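You operate a simulated robot arm through the tools that you are given. There is no shell and no other tool. Be economical: measure what you need, move in short steps, check, and stop when the job is done.

You run a simulated two-armed robot. Do the job below in one go: nothing can be reset, and whatever is moved stays where it is left.

TASK
Wipe up the spill on the top of the low rack with the blue cloth and put it back.

Only the result counts: the job must be done as asked and must still hold three seconds after the hand-in. Knocking over, shifting, dropping, spilling or breaking anything else fails it. Flat cloth is picked up by pressing the open fingertips on it (5 to 10 N) and closing them slowly along it; thin cloth reads only 2 to 8 mm in the jaws.

THE ROBOT
Two 6-joint arms with two-finger parallel grippers on one trunk, on a base that drives. Base frame: it is fixed to the floor where the robot stands at the start and does not move with it; the origin is under the middle of the robot, x ahead of it, y to its left, z up; the surface under the hand at the start is at about z = 0.8. Units: m, degrees, N and s.
The left shoulder is at the start at [0.08, 0.216, 1.61], the right one opposite. With the tool pointing down near the work surface each hand reaches from about 0.1 to 0.64 m from the robot's upright axis, wherever it stands, measured 20 degrees to its own side. Payload 3.43 kg a hand.
The tool frame of a hand sits at the grasp point between the pads (the TCP): z along the fingers, y along the line on which they close. The tips reach 0.03 m beyond it. The gripper opens to 0.094 m. The fingers are 0.028 m wide and 0.01 m thick; the gripper's body (0.05 by 0.096 m) begins 0.055 m behind the TCP.
Orientation is that of the tool frame in the base frame, as a unit quaternion [x, y, z, w]. With the fingers straight down and closing along the base's y, the tool's x points along the base's -x, its y along +y and its z along -z.

THE INTERFACE
- The arms move only by the tool play_rows. It takes "left_rows", "right_rows" or both (then of equal length, played together; a hand with none holds still); each is text: rows parted by semicolons, each of 7 numbers parted by spaces: the shift along the tool's x, y, z in cm, then the turn, a rotation vector about the tool's x, y, z in degrees, then the gripper command, from -1 (shut) to 1 (fully open), values between in proportion. In form: tx ty tz wx wy wz claw; .... A call has 1 to 12 rows; each row shifts and turns the commanded pose from where the row before left it, along the tool's axes as they then stand. Rows are played at 5 a second. More than 0.05 m and 8.6 degrees between two rows, or a gripper value outside its range, and nothing of the call is played. A pose out of reach is approached as far as the arm can. The call stops where the force on the tool passes 40 N (or 10 N more than at its start, if that is more) or the arm is blocked; 0.2 s more then pass. Each finger travels about 0.072 m/s and halts on what it meets, pressing with about 33 N; the grip force reading is that of the motor and also rises with nothing between the fingers. The clock runs only during rows and for 0.2 s after the last one: add rows that do not move to give the fingers time. The reply holds the time, the measured pose of the TCP, the force on the tool along the base axes, the opening and the grip force, in the units named above and with some noise, with the torque about the TCP (base axes, N m) and any sound that the robot's microphone picked up, and new pictures: "views" is both (left out), scene, wrist or none (wrist: the cameras of the hands that moved).
- Cameras (640 x 400 px; columns grow to the right, rows downward): "scene" is now at [0.0809, -0.0097, 1.7556]; the picture's right is [-0.30, -0.95, 0.00], its down [-0.85, 0.27, -0.45] and it looks along [0.43, -0.13, -0.89] (base axes); focal length 255 px, centre (320, 200). "left" rides on the left gripper at [0.076, -0.014, -0.103] in its tool frame; the picture's right is [0.18, 0.98, 0.00], its down [-0.75, 0.14, -0.64] and it looks along [-0.63, 0.12, 0.77] (tool axes); focal length 243 px, centre (320, 200). "right" rides on the right gripper at [0.076, 0.014, -0.102] in its tool frame; the picture's right is [-0.18, 0.98, 0.00], its down [-0.75, -0.14, -0.64] and it looks along [-0.63, -0.12, 0.77] (tool axes); focal length 243 px, centre (320, 200).
- lift_body(by): slides the trunk up (or, below 0, down) by that many m; the arms and the scene camera ride with it, the base frame stays. It gives what a move gives, with no picture.
- base_move(legs): drives the robot by 1 to 6 legs, each [ahead, left, turn to the left] in m, m and degrees, along the robot's own axes; the way and the turn of a leg run together, so that a leg with both is an arc; at most 1.5 m and 180 degrees a leg. The arms and the cameras ride along, it lands a little off, and it stops where it bumps. It gives what a move gives, and a new picture of the scene camera.
- turn_head(pan, tilt): turns the head with the scene camera to pan (to the left, within 86 degrees either way) and tilt (down, from -29 to 69), counted from straight ahead of the robot. It gives what a move gives, and a new picture of the scene camera.
- point_at(camera, pixels): for up to 12 pixels [column, row] of the newest picture of that camera ("zoom" is the newest enlarged one), the place [x, y, z] in the base frame of the surface seen there, good to about 0.002 m, but the place of the scene camera against the robot may be out by one fixed shift of up to 0.018 m in any direction. It takes no simulated time.
- enlarge(camera, box): a new picture of the part [left, top, right, bottom] of that camera's present view, enlarged. It takes no simulated time.
- finish_job(): hands the job in; it is judged then, once.

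Go step by step. Measure first, check grasps and placings, and put right what went wrong. The budget is 80 turns and 260 pictures, counting those below and the enlarged ones. Unless the task says otherwise, let go and move clear before handing in, and close with one line.

The tools are called after "Call:" as a command line: name --argument value ..., lists and objects as JSON in quotes. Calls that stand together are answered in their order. play_rows: Moves the arms, as the interface text tells. Its arguments: {"type":"object","properties":{"left_rows":{"type":"string"},"right_rows":{"type":"string"},"views":{"type":"string","enum":["both","scene","wrist","none"]}},"required":[]} The other tools are called the same way: lift_body (by) slides the trunk up or down; base_move (legs) drives the base; turn_head (pan, tilt) turns the head that bears the scene camera; point_at (camera, pixels) gives the place of the surface under pixels of a picture; enlarge (camera, box) takes an enlarged picture of a part of a camera's view; finish_job () hands the job in.

At the start:

```text
t: 0.0
left_ee_pos: [0.5508, 0.0182, 1.0568]
left_ee_rot: [0.0, 1.0, -0.001, 0.001]
left_contact_force: [0.8, 0.0, 0.8]
left_moment: [0.03, 0.01, -0.02]
left_grip_width: 0.0945
left_grasp_force: 0.0
right_ee_pos: [0.3869, -0.3003, 1.0335]
right_ee_rot: [-0.001, 1.0, 0.0, 0.0]
right_contact_force: [0.5, -0.5, 0.6]
right_moment: [-0.06, 0.0, 0.01]
right_grip_width: 0.0941
right_grasp_force: 0.1
trunk travel left (down, up): [-0.84, 0.0]
robot x, y, heading: [-0.0006, -0.0011, 0.3]
head pan, tilt: [-17.3, 63.1]
```

scene: 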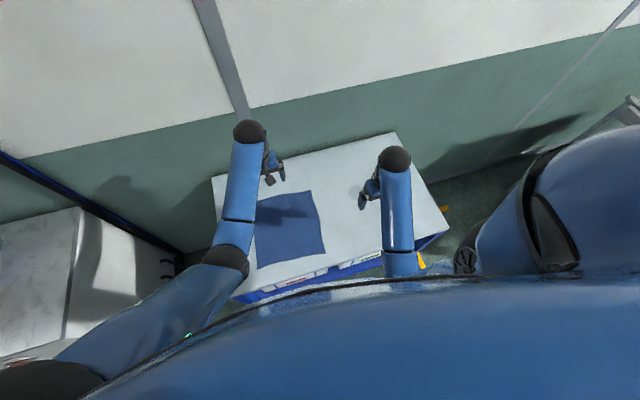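
right: 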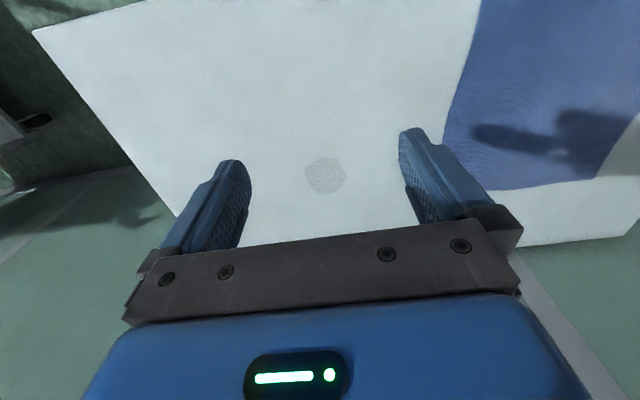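
left: 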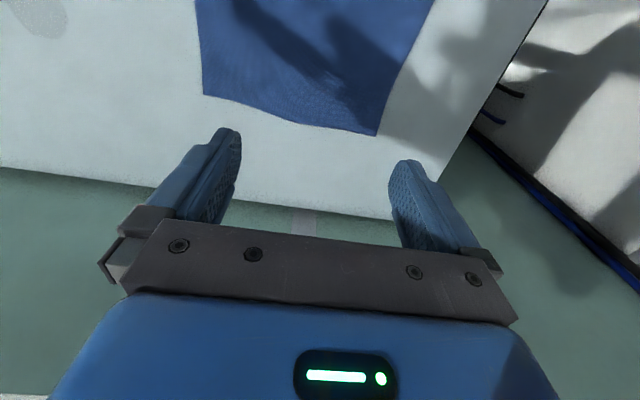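

The blue cloth lies on the rack top (scene around 290,225) and the spill is a grey spot (right view 325,175). I'll measure both before moving.

Call:
point_at --camera "scene" --pixels '[[312, 192], [326, 255], [257, 268], [255, 210], [290, 235], [355, 190], [396, 132], [448, 230], [236, 296], [213, 178]]'

Call:
point_at --camera "right" --pixels '[[325, 175], [305, 175], [344, 175], [325, 155], [325, 194], [480, 20], [443, 130], [470, 190], [592, 178], [36, 32], [180, 212], [638, 115]]'

Call:
point_at --camera "left" --pixels '[[203, 95], [376, 135], [434, 5], [195, 5], [300, 60], [440, 165], [5, 168]]'

Call:
enlarge --camera "scene" --box '[200, 120, 460, 310]'

```text
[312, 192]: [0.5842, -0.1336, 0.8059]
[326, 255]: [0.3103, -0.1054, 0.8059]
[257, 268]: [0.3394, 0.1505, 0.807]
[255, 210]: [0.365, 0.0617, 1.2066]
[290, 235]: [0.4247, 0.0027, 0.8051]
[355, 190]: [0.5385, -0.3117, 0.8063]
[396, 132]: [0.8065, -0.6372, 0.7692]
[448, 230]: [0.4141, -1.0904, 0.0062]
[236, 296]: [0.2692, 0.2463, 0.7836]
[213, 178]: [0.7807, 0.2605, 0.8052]
```

```text
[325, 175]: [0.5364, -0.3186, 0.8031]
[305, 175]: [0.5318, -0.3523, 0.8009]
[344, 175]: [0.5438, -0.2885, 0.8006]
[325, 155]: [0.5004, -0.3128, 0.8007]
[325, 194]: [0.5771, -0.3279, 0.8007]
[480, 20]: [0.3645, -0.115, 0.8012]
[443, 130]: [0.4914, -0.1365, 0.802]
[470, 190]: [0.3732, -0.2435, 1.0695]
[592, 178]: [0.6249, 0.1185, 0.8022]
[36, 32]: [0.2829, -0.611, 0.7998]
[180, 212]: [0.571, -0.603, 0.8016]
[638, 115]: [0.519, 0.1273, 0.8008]
```

```text
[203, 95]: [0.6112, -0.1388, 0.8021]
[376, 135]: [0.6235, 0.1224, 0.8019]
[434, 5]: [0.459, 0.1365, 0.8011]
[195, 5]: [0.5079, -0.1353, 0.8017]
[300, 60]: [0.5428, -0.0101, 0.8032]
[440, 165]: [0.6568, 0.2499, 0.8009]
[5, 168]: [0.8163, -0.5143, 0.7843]
```

```text
2.11 times, centred on (330, 215) of scene
```

zoom: 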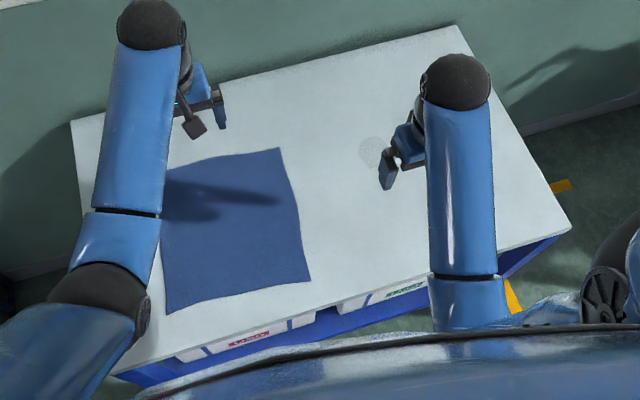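

The spill is at about (0.537, -0.319), with a radius of about 4 cm. The cloth spans roughly x 0.31–0.62 and y -0.14–0.13. I'll hold it with both hands so it stays flat, so first I bring both hands over it.

Call:
play_rows --left_rows "1.44 1.03 2.67 0 0 0 0.1;1.44 1.03 2.67 0 0 0 0.1;1.44 1.03 2.67 0 0 0 0.1;1.44 1.03 2.67 0 0 0 0.1;1.44 1.03 2.67 0 0 0 0.1;1.44 1.03 2.67 0 0 0 0.1;1.44 1.03 2.67 0 0 0 0.1;0 0 0 0 0 0 0.1;0 0 0 0 0 0 0.1" --right_rows "-2.04 3.14 2.34 0 0 0 0.1;-2.04 3.14 2.34 0 0 0 0.1;-2.04 3.14 2.34 0 0 0 0.1;-2.04 3.14 2.34 0 0 0 0.1;-2.04 3.14 2.34 0 0 0 0.1;-2.04 3.14 2.34 0 0 0 0.1;-2.04 3.14 2.34 0 0 0 0.1;0 0 0 0 0 0 0.1;0 0 0 0 0 0 0.1"

```text
t: 2.0
left_ee_pos: [0.4468, 0.0905, 0.8692]
left_ee_rot: [-0.001, 1.0, 0.0, 0.0]
left_contact_force: [-0.3, 0.0, -0.9]
left_moment: [0.0, -0.02, 0.01]
left_grip_width: 0.0518
left_grasp_force: 0.1
right_ee_pos: [0.5285, -0.0803, 0.8713]
right_ee_rot: [0.001, 1.0, 0.0, 0.001]
right_contact_force: [0.0, -0.6, -0.2]
right_moment: [-0.02, 0.06, 0.0]
right_grip_width: 0.0516
right_grasp_force: 0.0
trunk travel left (down, up): [-0.84, 0.0]
robot x, y, heading: [0.0029, 0.0004, 0.2]
head pan, tilt: [-17.3, 63.1]
```

scene: 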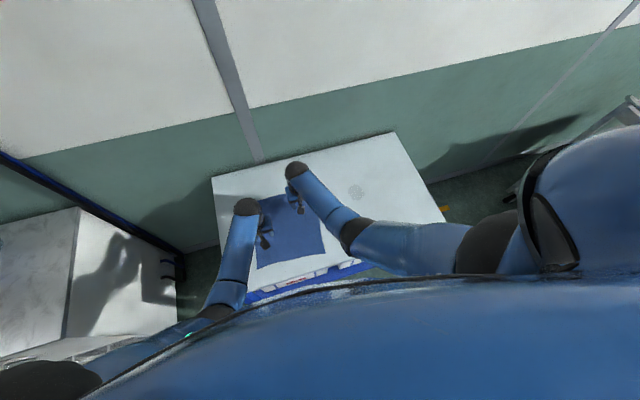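
right: 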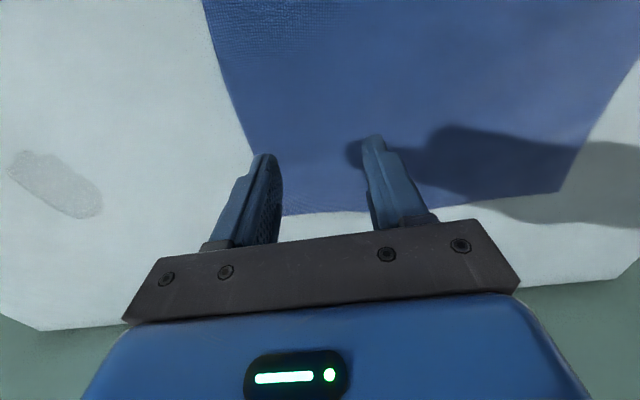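
left: 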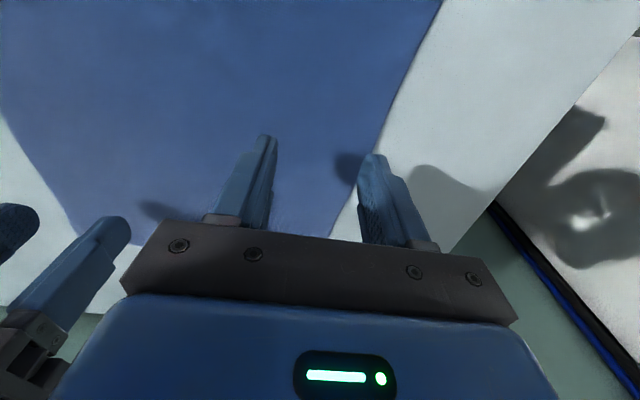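

Both hands are above the cloth with both fingers over it. I'll lower them to just above contact, then press gently.

Call:
play_rows --left_rows "0 0 1.7 0 0 0 0.1;0 0 1.6 0 0 0 0.1;0 0 0.3 0 0 0 0.1;0 0 0 0 0 0 0.1" --right_rows "0 0 1.8 0 0 0 0.1;0 0 1.7 0 0 0 0.1;0 0 0.3 0 0 0 0.1;0 0 0 0 0 0 0.1" --views "none"

```text
t: 3.0
left_ee_pos: [0.4497, 0.0889, 0.8343]
left_ee_rot: [0.0, 1.0, 0.0, 0.0]
left_contact_force: [-0.9, -0.5, 0.5]
left_moment: [0.01, 0.01, -0.01]
left_grip_width: 0.0516
left_grasp_force: 0.1
right_ee_pos: [0.5284, -0.0806, 0.8331]
right_ee_rot: [0.0, 1.0, -0.001, 0.0]
right_contact_force: [0.2, 0.1, -0.6]
right_moment: [0.01, 0.03, 0.0]
right_grip_width: 0.0518
right_grasp_force: 0.0
trunk travel left (down, up): [-0.84, 0.0]
robot x, y, heading: [0.0001, -0.0013, 0.1]
head pan, tilt: [-17.3, 63.1]
```

Call:
play_rows --left_rows "0 0 0.2 0 0 0 0.1;0 0 0.1 0 0 0 0.1;0 0 0 0 0 0 0.1" --right_rows "0 0 0.2 0 0 0 0.1;0 0 0.1 0 0 0 0.1;0 0 0 0 0 0 0.1" --views "none"

```text
t: 3.8
left_ee_pos: [0.4504, 0.0882, 0.8325]
left_ee_rot: [-0.001, 1.0, 0.0, 0.001]
left_contact_force: [-0.9, -1.3, 6.1]
left_moment: [0.17, -0.01, 0.01]
left_grip_width: 0.0515
left_grasp_force: 0.1
right_ee_pos: [0.5299, -0.0796, 0.8311]
right_ee_rot: [0.0, 1.0, 0.0, 0.002]
right_contact_force: [2.0, -0.1, 11.8]
right_moment: [-0.06, -0.01, 0.03]
right_grip_width: 0.0516
right_grasp_force: 0.1
trunk travel left (down, up): [-0.84, 0.0]
robot x, y, heading: [0.0006, -0.0012, -0.0]
head pan, tilt: [-17.3, 63.1]
```

Both hands press the cloth: left about 6 N, right about 12 N. I'll ease the right slightly and close both slowly.

Call:
play_rows --left_rows "0 0 0.03 0 0 0 0;0 0 0 0 0 0 -0.1;0 0 0 0 0 0 -0.2;0 0 0 0 0 0 -0.3;0 0 0 0 0 0 -0.4;0 0 0 0 0 0 -0.5;0 0 0 0 0 0 -0.6;0 0 0 0 0 0 -0.7;0 0 0 0 0 0 -0.8;0 0 0 0 0 0 -0.9;0 0 0 0 0 0 -1;0 0 0 0 0 0 -1" --right_rows "0 0 -0.06 0 0 0 0;0 0 0 0 0 0 -0.1;0 0 0 0 0 0 -0.2;0 0 0 0 0 0 -0.3;0 0 0 0 0 0 -0.4;0 0 0 0 0 0 -0.5;0 0 0 0 0 0 -0.6;0 0 0 0 0 0 -0.7;0 0 0 0 0 0 -0.8;0 0 0 0 0 0 -0.9;0 0 0 0 0 0 -1;0 0 0 0 0 0 -1"

```text
t: 6.4
left_ee_pos: [0.4485, 0.0904, 0.8312]
left_ee_rot: [0.001, 1.0, -0.001, 0.001]
left_contact_force: [1.7, -2.4, 24.7]
left_moment: [0.06, 0.06, -0.1]
left_grip_width: 0.002
left_grasp_force: 32.2
right_ee_pos: [0.5272, -0.0797, 0.8315]
right_ee_rot: [0.0, 1.0, 0.0, 0.001]
right_contact_force: [-0.9, 5.4, 4.2]
right_moment: [0.18, 0.07, -0.05]
right_grip_width: 0.0022
right_grasp_force: 32.5
trunk travel left (down, up): [-0.84, 0.0]
robot x, y, heading: [0.0024, 0.0003, 0.2]
head pan, tilt: [-17.3, 63.1]
```

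scene: 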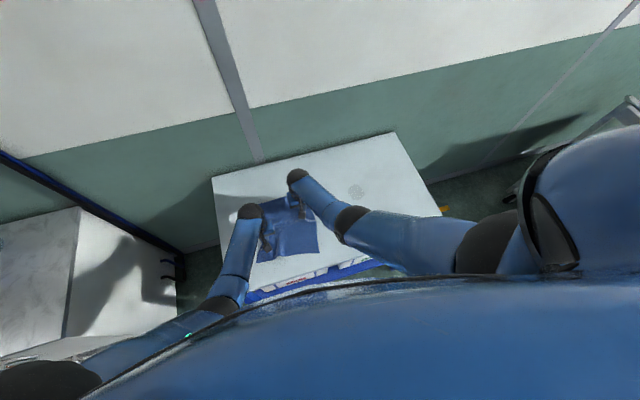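
right: 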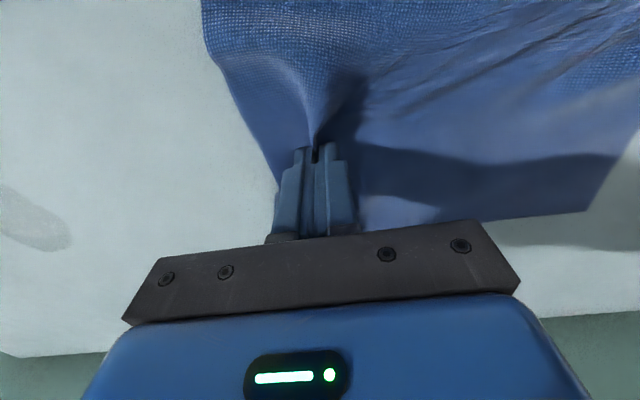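
left: 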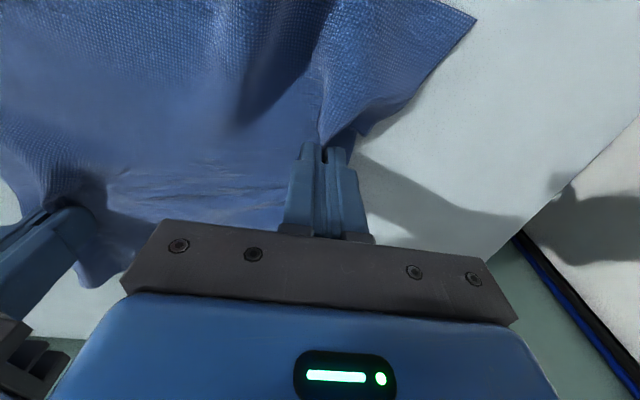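

Both pinches hold the cloth (2 mm in each jaw). I'll lift both about 1 cm and carry the cloth 22 cm to the right, onto the spill.

Call:
play_rows --left_rows "0 0 -1.0 0 0 0 -1;0 0 0 0 0 0 -1;0 -2.4 0 0 0 0 -1;0 -2.4 0 0 0 0 -1;0 -2.4 0 0 0 0 -1;0 -2.4 0 0 0 0 -1;0 -2.4 0 0 0 0 -1;0 -2.4 0 0 0 0 -1;0 -2.4 0 0 0 0 -1;0 -2.4 0 0 0 0 -1;0 -2.4 0 0 0 0 -1;0 0 0 0 0 0 -1" --right_rows "0 0 -0.8 0 0 0 -1;0 0 0 0 0 0 -1;0 -2.4 0 0 0 0 -1;0 -2.4 0 0 0 0 -1;0 -2.4 0 0 0 0 -1;0 -2.4 0 0 0 0 -1;0 -2.4 0 0 0 0 -1;0 -2.4 0 0 0 0 -1;0 -2.4 0 0 0 0 -1;0 -2.4 0 0 0 0 -1;0 -2.4 0 0 0 0 -1;0 0 0 0 0 0 -1"

```text
t: 9.0
left_ee_pos: [0.4496, -0.1234, 0.8402]
left_ee_rot: [0.001, 1.0, -0.001, 0.0]
left_contact_force: [1.5, -4.3, -0.1]
left_moment: [-0.2, -0.04, -0.11]
left_grip_width: 0.0024
left_grasp_force: 33.1
right_ee_pos: [0.5289, -0.2967, 0.836]
right_ee_rot: [0.0, 1.0, 0.0, 0.0]
right_contact_force: [-2.0, 7.0, -0.4]
right_moment: [0.16, 0.06, -0.08]
right_grip_width: 0.0022
right_grasp_force: 33.2
trunk travel left (down, up): [-0.84, 0.0]
robot x, y, heading: [0.0016, -0.002, -0.0]
head pan, tilt: [-17.3, 63.1]
```

scene: 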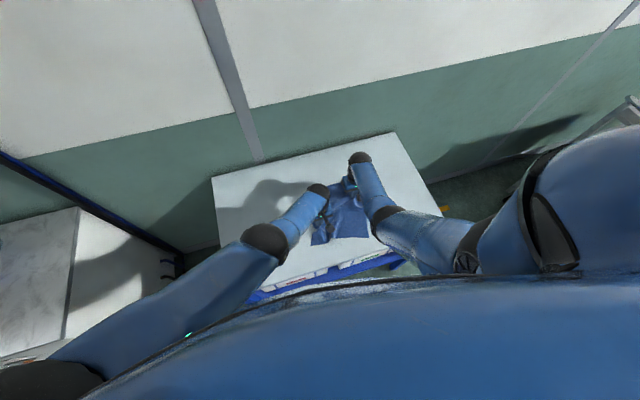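
right: 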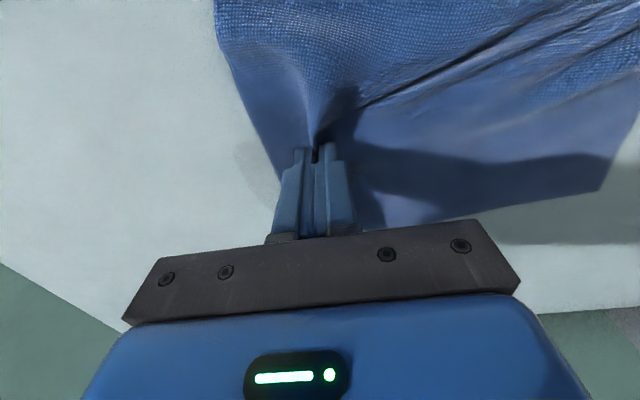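
left: 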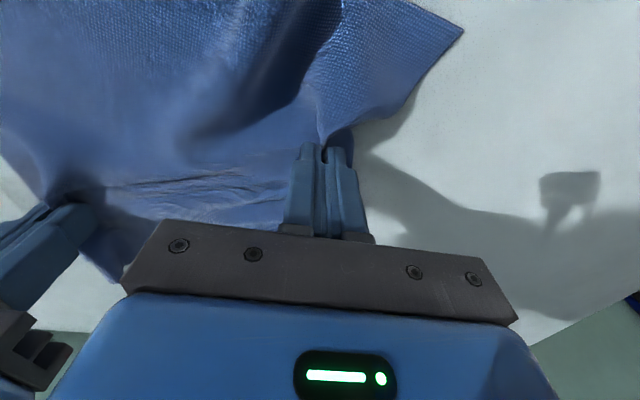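

The cloth now reaches the spill, whose left side is still visible at right-view (255,165). I'll move to its near-right edge and press down with the right hand.

Call:
play_rows --left_rows "1.5 -2.6 0 0 0 0 -1;1.5 -2.6 0 0 0 0 -1;0 0 0 0 0 0 -1;0 0 0 0 0 0 -1;0 0 0 0 0 0 -1" --right_rows "1.5 -2.6 0 0 0 0 -1;1.5 -2.6 0 0 0 0 -1;0 0 0.4 0 0 0 -1;0 0 0.2 0 0 0 -1;0 0 0 0 0 0 -1" --views "wrist"

```text
t: 10.2
left_ee_pos: [0.4107, -0.1698, 0.8504]
left_ee_rot: [0.0, 1.0, -0.001, 0.003]
left_contact_force: [5.2, -14.7, -2.2]
left_moment: [-0.48, -0.18, -0.21]
left_grip_width: 0.0023
left_grasp_force: 32.8
left hand out of reach, approached as far as the arm can: row 1, 2
right_ee_pos: [0.499, -0.3476, 0.8325]
right_ee_rot: [0.0, 1.0, 0.001, 0.002]
right_contact_force: [-7.9, 16.9, 17.2]
right_moment: [0.51, 0.38, -0.19]
right_grip_width: 0.0023
right_grasp_force: 33.1
trunk travel left (down, up): [-0.84, 0.0]
robot x, y, heading: [0.0002, -0.0035, -0.1]
head pan, tilt: [-17.3, 63.1]
```

right: 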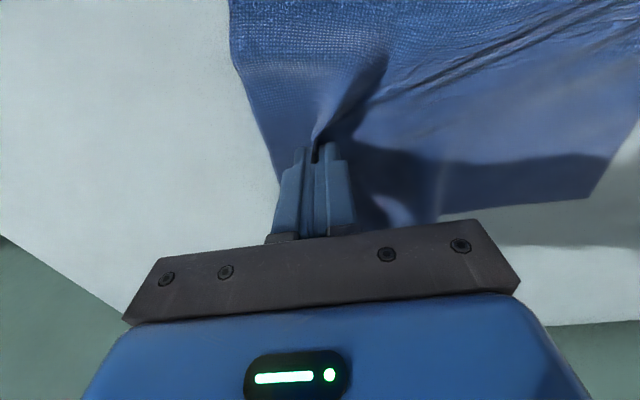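
left: 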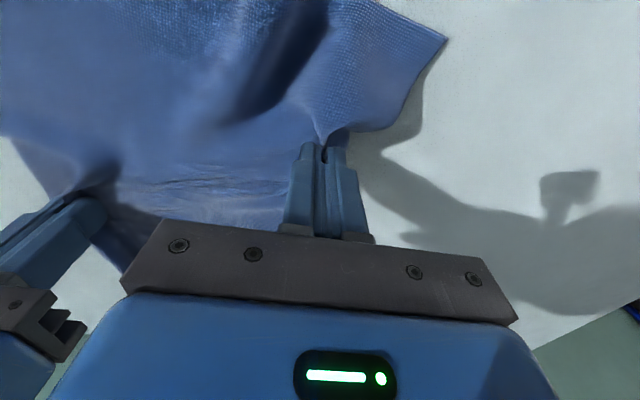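

The right hand presses with 17 N, and the left is at its reach limit with some cloth tension. I'll sweep back and forth over the spill, easing the tension and stepping forward between strokes.

Call:
play_rows --left_rows "0 1.9 0 0 0 0 -1;0 1.9 0 0 0 0 -1;0 1.9 0 0 0 0 -1;-2 0 0 0 0 0 -1;0 -2 0 0 0 0 -1;0 -2 0 0 0 0 -1;0 -1.7 0 0 0 0 -1;-2 0 0 0 0 0 -1;0 2 0 0 0 0 -1;0 2 0 0 0 0 -1;0 2 0 0 0 0 -1;-2 0 0 0 0 0 -1" --right_rows "0 2.2 0 0 0 0 -1;0 2.2 0 0 0 0 -1;0 2.2 0 0 0 0 -1;-2 0 0 0 0 0 -1;0 -2 0 0 0 0 -1;0 -2 0 0 0 0 -1;0 -2 0 0 0 0 -1;-2 0 0 0 0 0 -1;0 2 0 0 0 0 -1;0 2 0 0 0 0 -1;0 2 0 0 0 0 -1;-2 0 0 0 0 0 -1"

```text
t: 12.9
left_ee_pos: [0.4637, -0.102, 0.8659]
left_ee_rot: [0.001, 1.0, -0.005, 0.005]
left_contact_force: [6.3, -15.3, -4.4]
left_moment: [-0.52, -0.12, -0.24]
left_grip_width: 0.0021
left_grasp_force: 32.9
left hand out of reach, approached as far as the arm can: row 7, 8
right_ee_pos: [0.5572, -0.2789, 0.8304]
right_ee_rot: [0.0, 1.0, 0.003, -0.003]
right_contact_force: [-6.3, 15.5, 14.4]
right_moment: [0.49, 0.3, -0.12]
right_grip_width: 0.0024
right_grasp_force: 32.6
trunk travel left (down, up): [-0.84, 0.0]
robot x, y, heading: [-0.0005, -0.0001, 0.0]
head pan, tilt: [-17.3, 63.1]
stopped in row 12 (right hand): the force on the tool passed its limit at 44 N (the readings are from after the stop); the commanded pose is now the measured one
```

scene: 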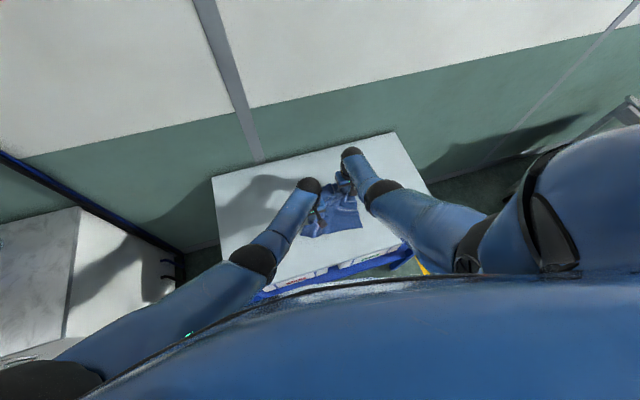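
right: 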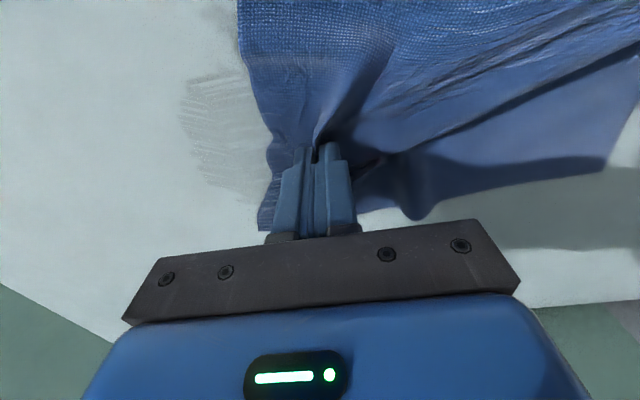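
left: 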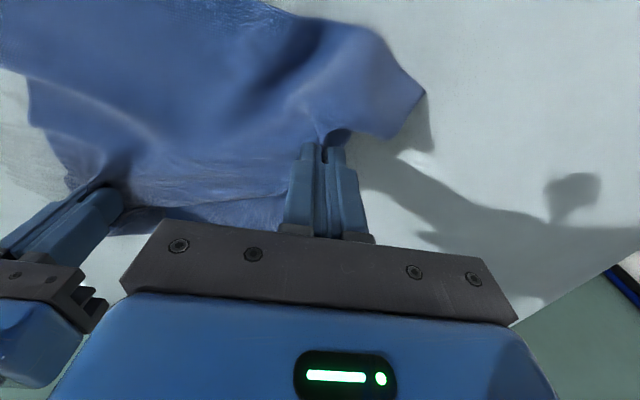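

The wipe works but leaves streaks: residue shows at right view (215,125). I'll look closer to find it.

Call:
enlarge --camera "right" --box '[100, 0, 340, 240]'

Call:
point_at --camera "right" --pixels '[[182, 85], [240, 75], [190, 140], [205, 180], [260, 200], [265, 150], [215, 20], [250, 120]]'

```text
1.67 times, centred on (220, 120) of right
```

zoom: 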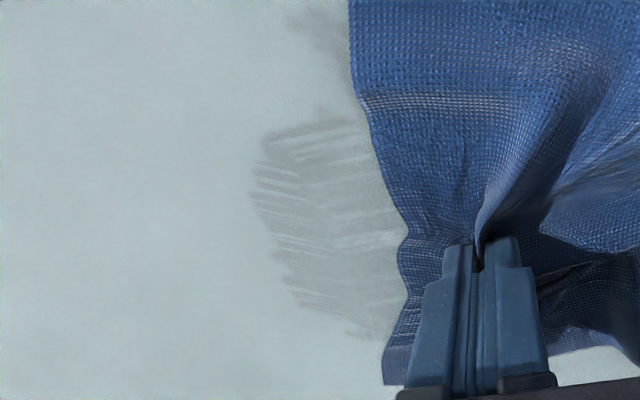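

```text
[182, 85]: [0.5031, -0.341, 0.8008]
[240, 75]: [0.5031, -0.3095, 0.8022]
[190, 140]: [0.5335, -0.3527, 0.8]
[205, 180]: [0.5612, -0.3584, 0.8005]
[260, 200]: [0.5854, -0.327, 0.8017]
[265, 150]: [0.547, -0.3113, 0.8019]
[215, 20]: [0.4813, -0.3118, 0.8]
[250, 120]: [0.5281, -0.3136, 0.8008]
```

Residue spans x 0.49–0.58 and y -0.36 to -0.30, so it needs more strokes. The left hand's reach is what limits me, so I'll lift slightly and sidestep the base 9 cm to the right.

Call:
play_rows --left_rows "0 -0.6 1.0 0 0 0 -1;0 0 0.8 0 0 0 -1" --right_rows "0 0 -0.7 0 0 0 -1;0 0 0 0 0 0 -1" --views "none"

Call:
base_move --legs '[[0, -0.09, 0]]'

```text
t: 13.5
left_ee_pos: [0.4647, -0.106, 0.8449]
left_ee_rot: [0.0, 1.0, -0.002, 0.002]
left_contact_force: [5.4, -10.6, 0.2]
left_moment: [-0.32, -0.11, -0.12]
left_grip_width: 0.0019
left_grasp_force: 32.9
right_ee_pos: [0.557, -0.2808, 0.8365]
right_ee_rot: [0.0, 1.0, 0.002, -0.003]
right_contact_force: [-3.4, 9.5, 1.0]
right_moment: [0.35, 0.12, -0.07]
right_grip_width: 0.0023
right_grasp_force: 32.6
trunk travel left (down, up): [-0.84, 0.0]
robot x, y, heading: [-0.001, -0.0023, 0.2]
head pan, tilt: [-17.3, 63.1]
```

```text
t: 14.6
left_ee_pos: [0.4658, -0.1858, 0.8466]
left_ee_rot: [-0.002, 1.0, -0.006, 0.001]
left_contact_force: [5.0, -11.4, -0.1]
left_moment: [-0.43, -0.13, -0.14]
left_grip_width: 0.0021
left_grasp_force: 33.0
right_ee_pos: [0.5588, -0.36, 0.8399]
right_ee_rot: [-0.002, 1.0, -0.002, -0.002]
right_contact_force: [-4.5, 12.2, 1.5]
right_moment: [0.26, 0.13, -0.09]
right_grip_width: 0.0021
right_grasp_force: 32.8
trunk travel left (down, up): [-0.84, 0.0]
robot x, y, heading: [-0.0003, -0.0889, 0.2]
head pan, tilt: [-17.3, 63.1]
```

scene: 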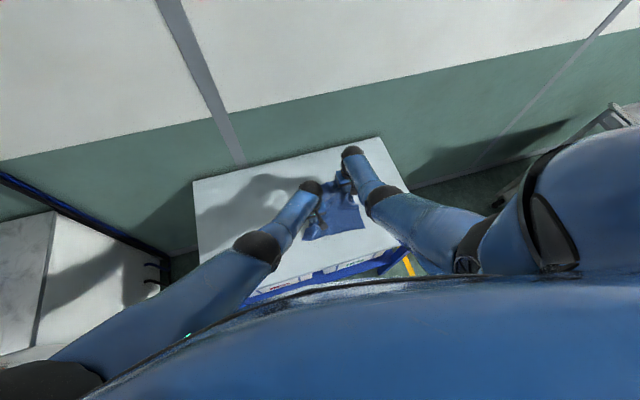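

The base has moved and the hands followed. Now I'll press and make strokes along x across the spill.

Call:
play_rows --left_rows "-2.5 -0.7 0 0 0 0 -1;0 0 0 0 0 0 -1;3.4 0 0 0 0 0 -1;3.4 0 0 0 0 0 -1;3.4 0 0 0 0 0 -1;0 1.5 0 0 0 0 -1;-3.4 0 0 0 0 0 -1;-3.4 0 0 0 0 0 -1;-3.4 0 0 0 0 0 -1;0 1.5 0 0 0 0 -1;3.4 0 0 0 0 0 -1;3.4 0 0 0 0 0 -1" --right_rows "-2.5 0 0.5 0 0 0 -1;0 0 0.45 0 0 0 -1;3.4 0 0 0 0 0 -1;3.4 0 0 0 0 0 -1;3.4 0 0 0 0 0 -1;0 1.5 0 0 0 0 -1;-3.4 0 0 0 0 0 -1;-3.4 0 0 0 0 0 -1;-3.4 0 0 0 0 0 -1;0 1.5 0 0 0 0 -1;3.4 0 0 0 0 0 -1;3.4 0 0 0 0 0 -1" --views "wrist"

```text
t: 15.4
left_ee_pos: [0.4571, -0.1913, 0.8526]
left_ee_rot: [-0.001, 1.0, -0.005, 0.005]
left_contact_force: [1.9, -7.3, -0.4]
left_moment: [-0.24, -0.15, -0.07]
left_grip_width: 0.0024
left_grasp_force: 32.8
left hand out of reach, approached as far as the arm can: row 1
right_ee_pos: [0.5506, -0.3607, 0.8351]
right_ee_rot: [-0.002, 1.0, 0.003, -0.007]
right_contact_force: [-2.9, 7.5, 1.7]
right_moment: [0.17, 0.08, -0.06]
right_grip_width: 0.0022
right_grasp_force: 33.3
right hand out of reach, approached as far as the arm can: row 1
trunk travel left (down, up): [-0.84, 0.0]
robot x, y, heading: [-0.0016, -0.0868, 0.2]
head pan, tilt: [-17.3, 63.1]
stopped in row 3 (right hand): the force on the tool passed its limit at 63 N (the readings are from after the stop); the commanded pose is now the measured one
```

right: 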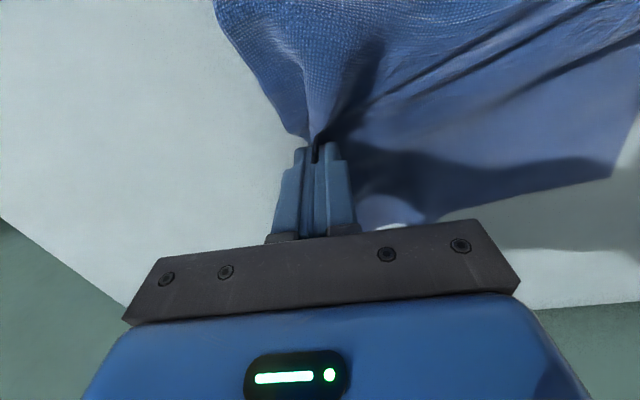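
left: 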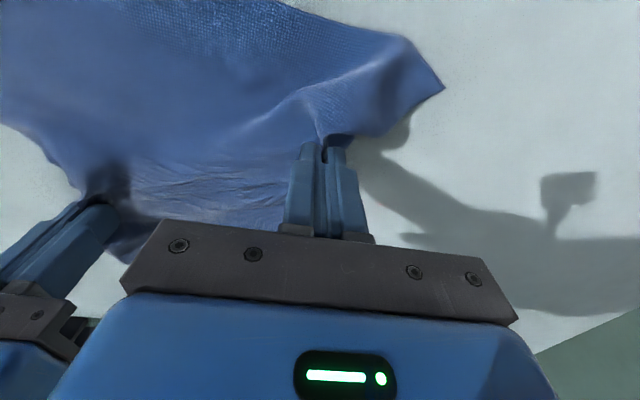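

Both hands are at the edge of their reach because the shoulders stand high above the rack. I'll lift the cloth straight up 12 cm and lower the trunk by the same amount to gain reach.

Call:
play_rows --left_rows "0 -0.3 -2.8 0 0 0 -1;0 0 -3 0 0 0 -1;0 0 -3 0 0 0 -1;0 0 -3 0 0 0 -1;0 0 0 0 0 0 -1" --right_rows "0 0 -3 0 0 0 -1;0 0 -3 0 0 0 -1;0 0 -3 0 0 0 -1;0 0 -3 0 0 0 -1;0 0 0 0 0 0 -1" --views "wrist"

Call:
lift_body --by -0.11

```text
t: 16.6
left_ee_pos: [0.4588, -0.1938, 0.9664]
left_ee_rot: [-0.002, 1.0, -0.003, 0.002]
left_contact_force: [3.3, -8.8, -1.5]
left_moment: [-0.28, -0.09, -0.11]
left_grip_width: 0.0023
left_grasp_force: 33.2
right_ee_pos: [0.557, -0.3653, 0.9536]
right_ee_rot: [-0.002, 1.0, 0.002, -0.008]
right_contact_force: [-4.4, 8.3, 0.6]
right_moment: [0.26, 0.09, -0.07]
right_grip_width: 0.0024
right_grasp_force: 32.6
trunk travel left (down, up): [-0.84, 0.0]
robot x, y, heading: [0.0024, -0.0871, 0.1]
head pan, tilt: [-17.3, 63.1]
```

right: 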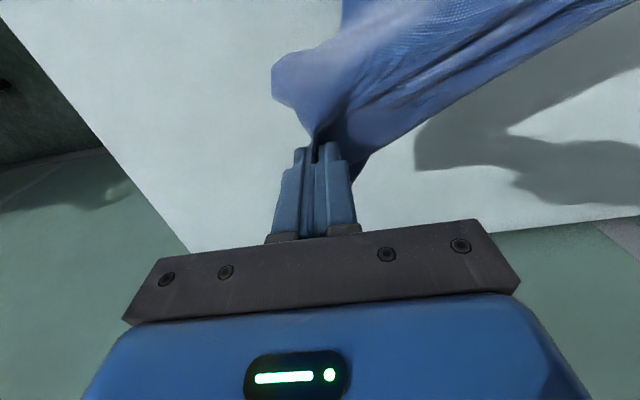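
left: 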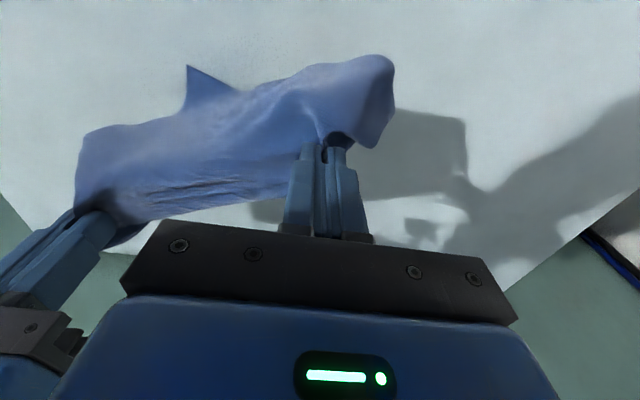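

```text
t: 18.0
left_ee_pos: [0.4588, -0.195, 0.8563]
left_ee_rot: [-0.001, 1.0, -0.003, 0.002]
left_contact_force: [3.9, -8.4, -0.4]
left_moment: [-0.28, -0.12, -0.1]
left_grip_width: 0.0023
left_grasp_force: 32.9
right_ee_pos: [0.556, -0.3645, 0.8438]
right_ee_rot: [-0.002, 1.0, 0.003, -0.009]
right_contact_force: [-4.1, 8.6, 1.0]
right_moment: [0.29, 0.13, -0.08]
right_grip_width: 0.0021
right_grasp_force: 33.0
trunk travel left (down, up): [-0.73, 0.11]
robot x, y, heading: [-0.0001, -0.0886, 0.4]
head pan, tilt: [-17.3, 63.1]
```

Trunk lowered, and the grips still hold. I'll look at how the cloth lies before wiping.

Call:
play_rows --left_rows "-1 0 0.5 0 0 0 -1;-1 -0.4 0.3 0 0 0 -1;0 0 0 0 0 0 -1" --right_rows "-1 0 0.5 0 0 0 -1;-1 0 0.4 0 0 0 -1;0 0 0.2 0 0 0 -1"

```text
t: 18.8
left_ee_pos: [0.4774, -0.1993, 0.8481]
left_ee_rot: [-0.002, 1.0, -0.002, 0.003]
left_contact_force: [2.9, -6.4, -0.3]
left_moment: [-0.22, -0.11, -0.1]
left_grip_width: 0.0023
left_grasp_force: 32.7
right_ee_pos: [0.5776, -0.3646, 0.834]
right_ee_rot: [-0.002, 1.0, 0.002, -0.006]
right_contact_force: [-1.7, 3.0, 11.2]
right_moment: [0.23, 0.09, -0.05]
right_grip_width: 0.0023
right_grasp_force: 33.2
trunk travel left (down, up): [-0.73, 0.11]
robot x, y, heading: [0.0005, -0.0898, 0.0]
head pan, tilt: [-17.3, 63.1]
```

scene: 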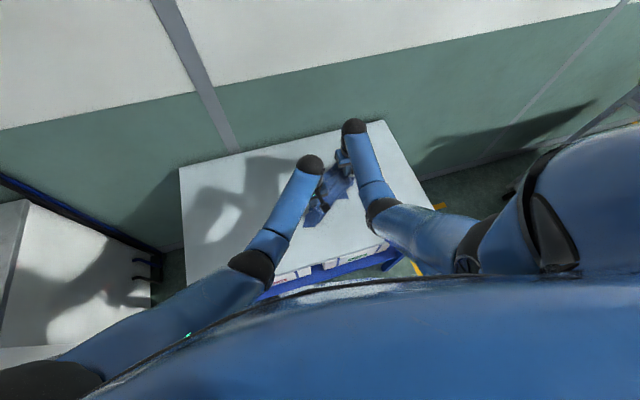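
right: 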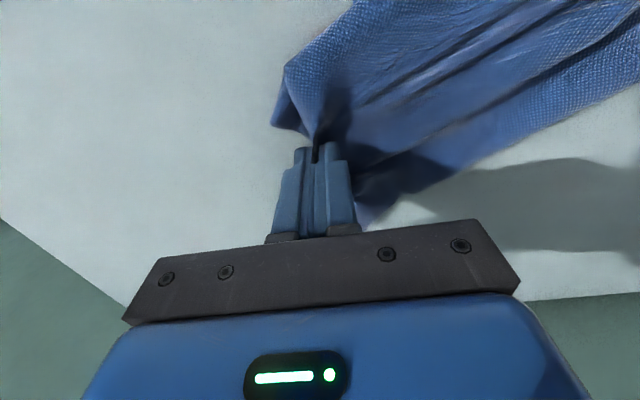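
left: 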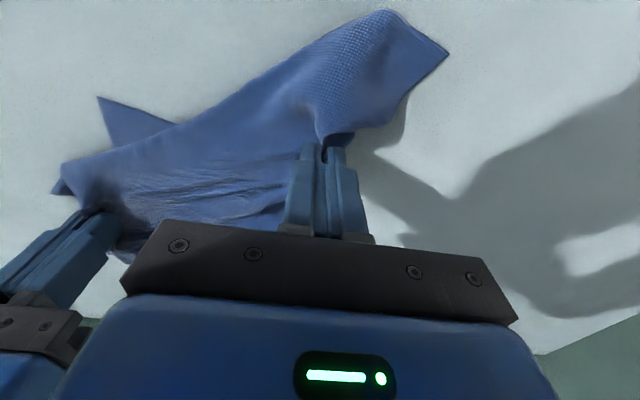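

The near half of the cloth is folded under, which I'll straighten out at the end. Contact is 11 N, so I'll make strokes along x, stepping left.

Call:
play_rows --left_rows "3.1 0 0 0 0 0 -1;3.1 0 0 0 0 0 -1;3.1 0 0 0 0 0 -1;0 1.3 0 0 0 0 -1;-3.3 0 0 0 0 0 -1;-3.3 0 0 0 0 0 -1;-3.3 0 0 0 0 0 -1;0 1.3 0 0 0 0 -1;3.3 0 0 0 0 0 -1;3.3 0 0 0 0 0 -1;3.3 0 0 0 0 0 -1;0 1.3 0 0 0 0 -1" --right_rows "3.1 0 0.05 0 0 0 -1;3.1 0 0 0 0 0 -1;3.1 0 0 0 0 0 -1;0 1.3 0 0 0 0 -1;-3.3 0 0 0 0 0 -1;-3.3 0 0 0 0 0 -1;-3.3 0 0 0 0 0 -1;0 1.3 0 0 0 0 -1;3.3 0 0 0 0 0 -1;3.3 0 0 0 0 0 -1;3.3 0 0 0 0 0 -1;0 1.3 0 0 0 0 -1" --views "wrist"

```text
t: 21.4
left_ee_pos: [0.3863, -0.1597, 0.8471]
left_ee_rot: [-0.001, 1.0, -0.003, 0.002]
left_contact_force: [3.3, -6.6, -0.2]
left_moment: [-0.23, -0.1, -0.09]
left_grip_width: 0.0021
left_grasp_force: 33.4
right_ee_pos: [0.4817, -0.3262, 0.834]
right_ee_rot: [-0.001, 1.0, 0.002, -0.009]
right_contact_force: [-4.8, 2.5, 11.9]
right_moment: [0.17, 0.16, -0.08]
right_grip_width: 0.0023
right_grasp_force: 33.0
trunk travel left (down, up): [-0.73, 0.11]
robot x, y, heading: [0.0013, -0.0921, 0.3]
head pan, tilt: [-17.3, 63.1]
```

right: 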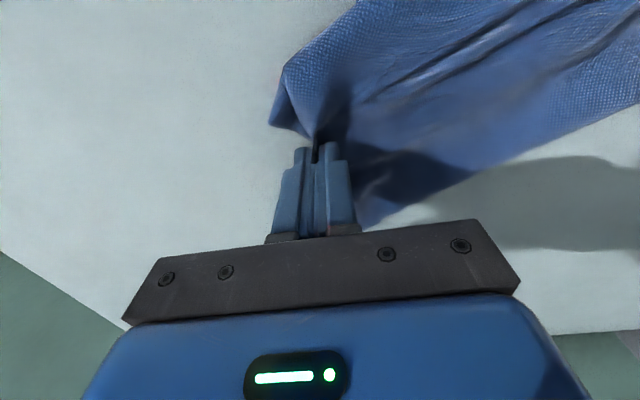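
left: 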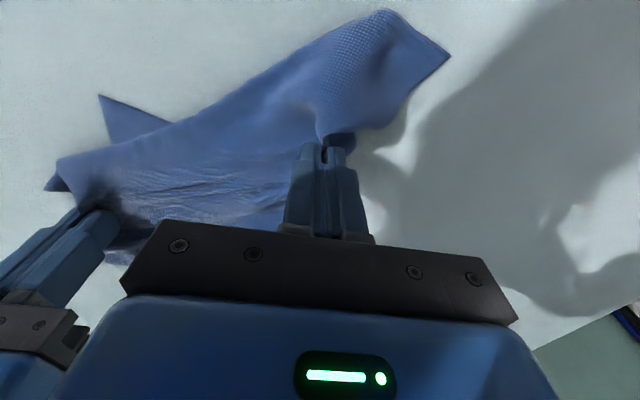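

The area to the right already looks clean. I'll continue the strokes through the left half.

Call:
play_rows --left_rows "-3.4 0 0 0 0 0 -1;-3.4 0 0 0 0 0 -1;-3.4 0 0 0 0 0 -1;0 1.3 0 0 0 0 -1;3.4 0 0 0 0 0 -1;3.4 0 0 0 0 0 -1;3.4 0 0 0 0 0 -1;0 1.3 0 0 0 0 -1;-3.4 0 0 0 0 0 -1;-3.4 0 0 0 0 0 -1;-3.4 0 0 0 0 0 -1;0 1.3 0 0 0 0 -1" --right_rows "-3.4 0 0 0 0 0 -1;-3.4 0 0 0 0 0 -1;-3.4 0 0 0 0 0 -1;0 1.3 0 0 0 0 -1;3.4 0 0 0 0 0 -1;3.4 0 0 0 0 0 -1;3.4 0 0 0 0 0 -1;0 1.3 0 0 0 0 -1;-3.4 0 0 0 0 0 -1;-3.4 0 0 0 0 0 -1;-3.4 0 0 0 0 0 -1;0 1.3 0 0 0 0 -1" --views "wrist"

Call:
play_rows --left_rows "3.4 0 0 0 0 0 -1;3.4 0 0 0 0 0 -1;3.4 0 0 0 0 0 -1;0 1.3 -0.4 0 0 0 -1;0 2.5 0 0 0 0 -1;0 3.5 0 0 0 0 -1;0 3.5 0 0 0 0 -1;0 3.5 0 0 0 0 -1" --right_rows "3.4 0 0 0 0 0 -1;3.4 0 0 0 0 0 -1;3.4 0 0 0 0 0 -1;0 1.3 -0.8 0 0 0 -1;0 2.5 0 0 0 0 -1;0 3.5 0 0 0 0 -1;0 3.5 0 0 0 0 -1;0 3.5 0 0 0 0 -1"

```text
t: 24.0
left_ee_pos: [0.488, -0.1214, 0.8479]
left_ee_rot: [-0.002, 1.0, -0.002, 0.003]
left_contact_force: [2.2, -6.8, -1.1]
left_moment: [-0.21, -0.09, -0.09]
left_grip_width: 0.0022
left_grasp_force: 32.6
right_ee_pos: [0.5864, -0.2879, 0.8331]
right_ee_rot: [-0.001, 1.0, 0.003, -0.008]
right_contact_force: [-1.7, 4.4, 5.9]
right_moment: [0.14, 0.07, -0.07]
right_grip_width: 0.0023
right_grasp_force: 32.9
trunk travel left (down, up): [-0.73, 0.11]
robot x, y, heading: [0.0009, -0.0908, 0.2]
head pan, tilt: [-17.3, 63.1]
```

right: 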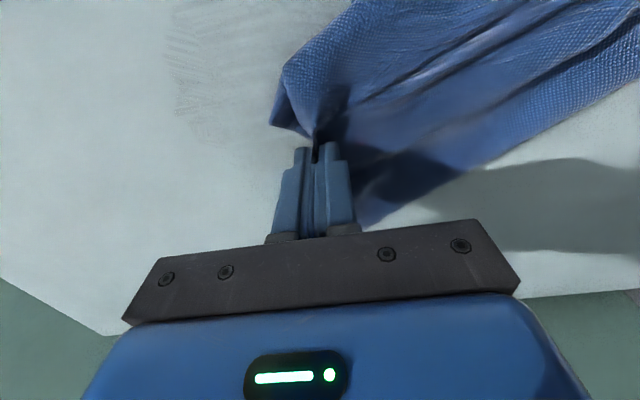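
left: 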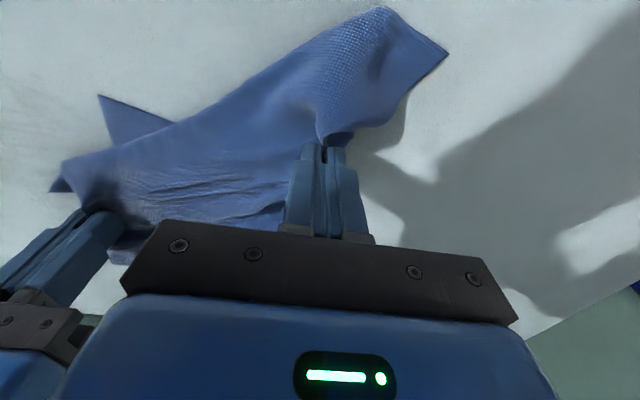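

```text
t: 25.8
left_ee_pos: [0.3861, 0.0257, 0.8499]
left_ee_rot: [-0.002, 1.0, -0.003, 0.003]
left_contact_force: [2.8, -7.6, 0.1]
left_moment: [-0.25, -0.11, -0.07]
left_grip_width: 0.002
left_grasp_force: 32.9
right_ee_pos: [0.4817, -0.1447, 0.8429]
right_ee_rot: [-0.001, 1.0, 0.002, -0.008]
right_contact_force: [-3.8, 7.9, 0.0]
right_moment: [0.25, 0.06, -0.07]
right_grip_width: 0.0021
right_grasp_force: 32.8
trunk travel left (down, up): [-0.73, 0.11]
robot x, y, heading: [0.0013, -0.0896, 0.2]
head pan, tilt: [-17.3, 63.1]
```

scene: 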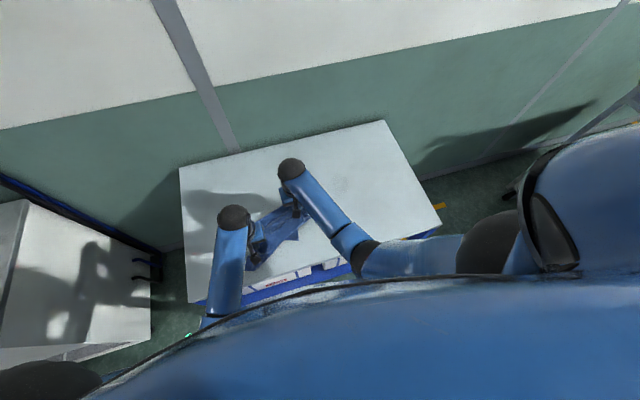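
right: 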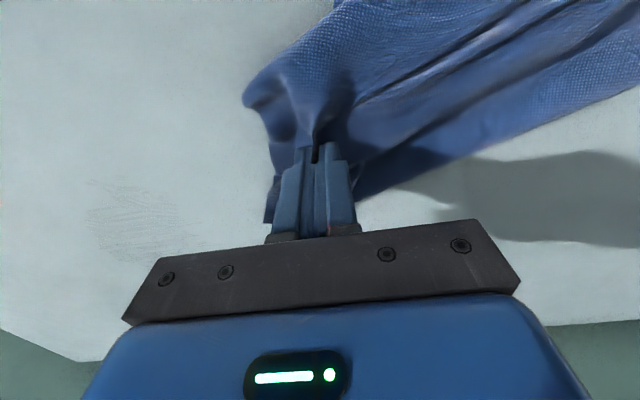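
left: 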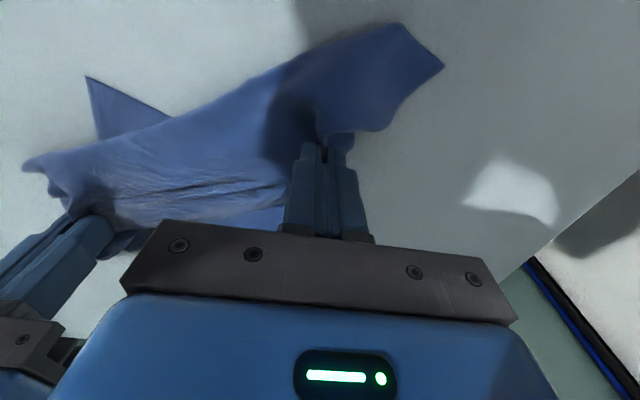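

Call:
enlarge --camera "right" --box '[40, 120, 280, 270]'

Call:
enlarge --camera "scene" --box '[290, 140, 410, 215]'

Call:
point_at --camera "right" --pixels '[[90, 185], [95, 220], [140, 190], [150, 240], [175, 225], [90, 250]]'

```text
2.67 times, centred on (160, 195) of right
```

zoom: 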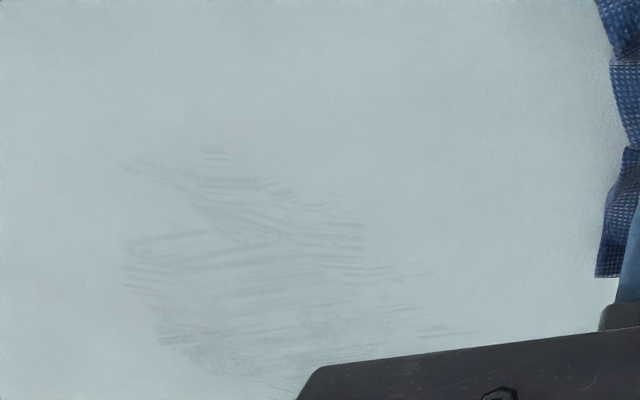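

```text
5.33 times, centred on (350, 178) of scene
```

zoom: 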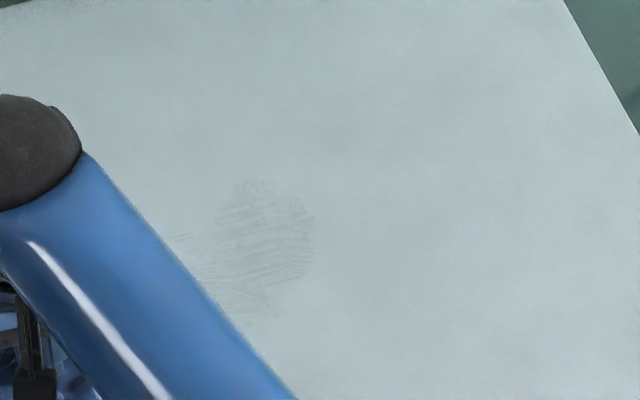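

```text
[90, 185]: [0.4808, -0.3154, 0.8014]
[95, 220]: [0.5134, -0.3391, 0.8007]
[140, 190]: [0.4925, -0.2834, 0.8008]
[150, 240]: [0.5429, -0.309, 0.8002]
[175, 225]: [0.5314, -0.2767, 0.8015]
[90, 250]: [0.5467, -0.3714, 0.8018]
```

The residue is much fainter but still there (right view around 130,215; x 0.47–0.58, y -0.36 to -0.27). I'll go back and wipe again with firmer, denser strokes along y.

Call:
play_rows --left_rows "0.5 -4 0 0 0 0 -1;0 -4 0 0 0 0 -1;0 -4 0 0 0 0 -1;0 0 0 0 0 0 -1;0 0 0 0 0 0 -1;0 -3.2 0 0 0 0 -1;0 -3.2 0 0 0 0 -1;0 -3.2 0 0 0 0 -1;-1.3 0 0 0 0 0 -1;0 3.2 0 0 0 0 -1;0 3.2 0 0 0 0 -1;0 3.2 0 0 0 0 -1" --right_rows "0.5 -4 0 0 0 0 -1;0 -4 0 0 0 0 -1;0 -4 0 0 0 0 -1;0 0 0.8 0 0 0 -1;0 0 0.5 0 0 0 -1;0 -3.2 0 0 0 0 -1;0 -3.2 0 0 0 0 -1;0 -3.2 0 0 0 0 -1;-1.3 0 0 0 0 0 -1;0 3.2 0 0 0 0 -1;0 3.2 0 0 0 0 -1;0 3.2 0 0 0 0 -1" --views "none"

```text
t: 27.3
left_ee_pos: [0.3823, -0.1335, 0.8524]
left_ee_rot: [-0.001, 1.0, -0.004, 0.004]
left_contact_force: [2.9, -6.0, -0.3]
left_moment: [-0.17, -0.13, -0.06]
left_grip_width: 0.0022
left_grasp_force: 32.6
right_ee_pos: [0.4825, -0.2984, 0.8322]
right_ee_rot: [-0.004, 1.0, 0.008, -0.002]
right_contact_force: [-7.6, 12.2, 27.7]
right_moment: [0.58, 0.45, -0.1]
right_grip_width: 0.0023
right_grasp_force: 33.3
trunk travel left (down, up): [-0.73, 0.11]
robot x, y, heading: [0.0002, -0.0833, 0.2]
head pan, tilt: [-17.3, 63.1]
stopped in row 7 (right hand): the force on the tool passed its limit at 42 N (the readings are from after the stop); the commanded pose is now the measured one
```

The force ran too high, so I'll ease off 1 mm and continue.

Call:
play_rows --left_rows "0 0 0.2 0 0 0 -1;0 -3 0 0 0 0 -1;0 -3 0 0 0 0 -1;-1.3 0 0 0 0 0 -1;0 3 0 0 0 0 -1;0 3 0 0 0 0 -1;0 3 0 0 0 0 -1;-1.3 0 0 0 0 0 -1;0 -3 0 0 0 0 -1;0 -3 0 0 0 0 -1;0 -3 0 0 0 0 -1;-1.3 0 0 0 0 0 -1" --right_rows "0 0 -0.05 0 0 0 -1;0 -3 0 0 0 0 -1;0 -3 0 0 0 0 -1;-1.3 0 0 0 0 0 -1;0 3 0 0 0 0 -1;0 3 0 0 0 0 -1;0 3 0 0 0 0 -1;-1.3 0 0 0 0 0 -1;0 -3 0 0 0 0 -1;0 -3 0 0 0 0 -1;0 -3 0 0 0 0 -1;-1.3 0 0 0 0 0 -1" --views "none"

```text
t: 29.3
left_ee_pos: [0.4081, -0.127, 0.8506]
left_ee_rot: [-0.003, 1.0, -0.003, 0.003]
left_contact_force: [3.3, -5.7, -0.6]
left_moment: [-0.18, -0.04, -0.07]
left_grip_width: 0.002
left_grasp_force: 33.1
right_ee_pos: [0.5102, -0.2901, 0.8326]
right_ee_rot: [-0.007, 1.0, 0.01, 0.0]
right_contact_force: [-7.5, 12.2, 23.8]
right_moment: [0.47, 0.44, -0.07]
right_grip_width: 0.0023
right_grasp_force: 33.3
trunk travel left (down, up): [-0.73, 0.11]
robot x, y, heading: [-0.003, -0.0837, 0.6]
head pan, tilt: [-17.3, 63.1]
stopped in row 10 (right hand): the force on the tool passed its limit at 44 N (the readings are from after the stop); the commanded pose is now the measured one
```

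Call:
play_rows --left_rows "0 0 0 0 0 0 -1;0 -3 0 0 0 0 -1;0 -3 0 0 0 0 -1;-1.3 0 0 0 0 0 -1;0 3 0 0 0 0 -1;0 3 0 0 0 0 -1;0 3 0 0 0 0 -1;-1.3 0 0 0 0 0 -1;0 -3 0 0 0 0 -1;0 -3 0 0 0 0 -1;0 -3 0 0 0 0 -1;-1.3 0 0 0 0 0 -1" --right_rows "0 0 -0.1 0 0 0 -1;0 -3 0 0 0 0 -1;0 -3 0 0 0 0 -1;-1.3 0 0 0 0 0 -1;0 3 0 0 0 0 -1;0 3 0 0 0 0 -1;0 3 0 0 0 0 -1;-1.3 0 0 0 0 0 -1;0 -3 0 0 0 0 -1;0 -3 0 0 0 0 -1;0 -3 0 0 0 0 -1;-1.3 0 0 0 0 0 -1" --views "none"

```text
t: 31.9
left_ee_pos: [0.4444, -0.1865, 0.8518]
left_ee_rot: [-0.002, 1.0, -0.003, 0.005]
left_contact_force: [3.9, -8.6, -1.0]
left_moment: [-0.29, -0.1, -0.1]
left_grip_width: 0.0023
left_grasp_force: 33.1
right_ee_pos: [0.5454, -0.3519, 0.8324]
right_ee_rot: [-0.005, 1.0, 0.007, -0.002]
right_contact_force: [-15.3, 8.3, 34.3]
right_moment: [0.41, 0.74, -0.03]
right_grip_width: 0.0023
right_grasp_force: 33.5
trunk travel left (down, up): [-0.73, 0.11]
robot x, y, heading: [0.0006, -0.0838, 0.1]
head pan, tilt: [-17.3, 63.1]
```

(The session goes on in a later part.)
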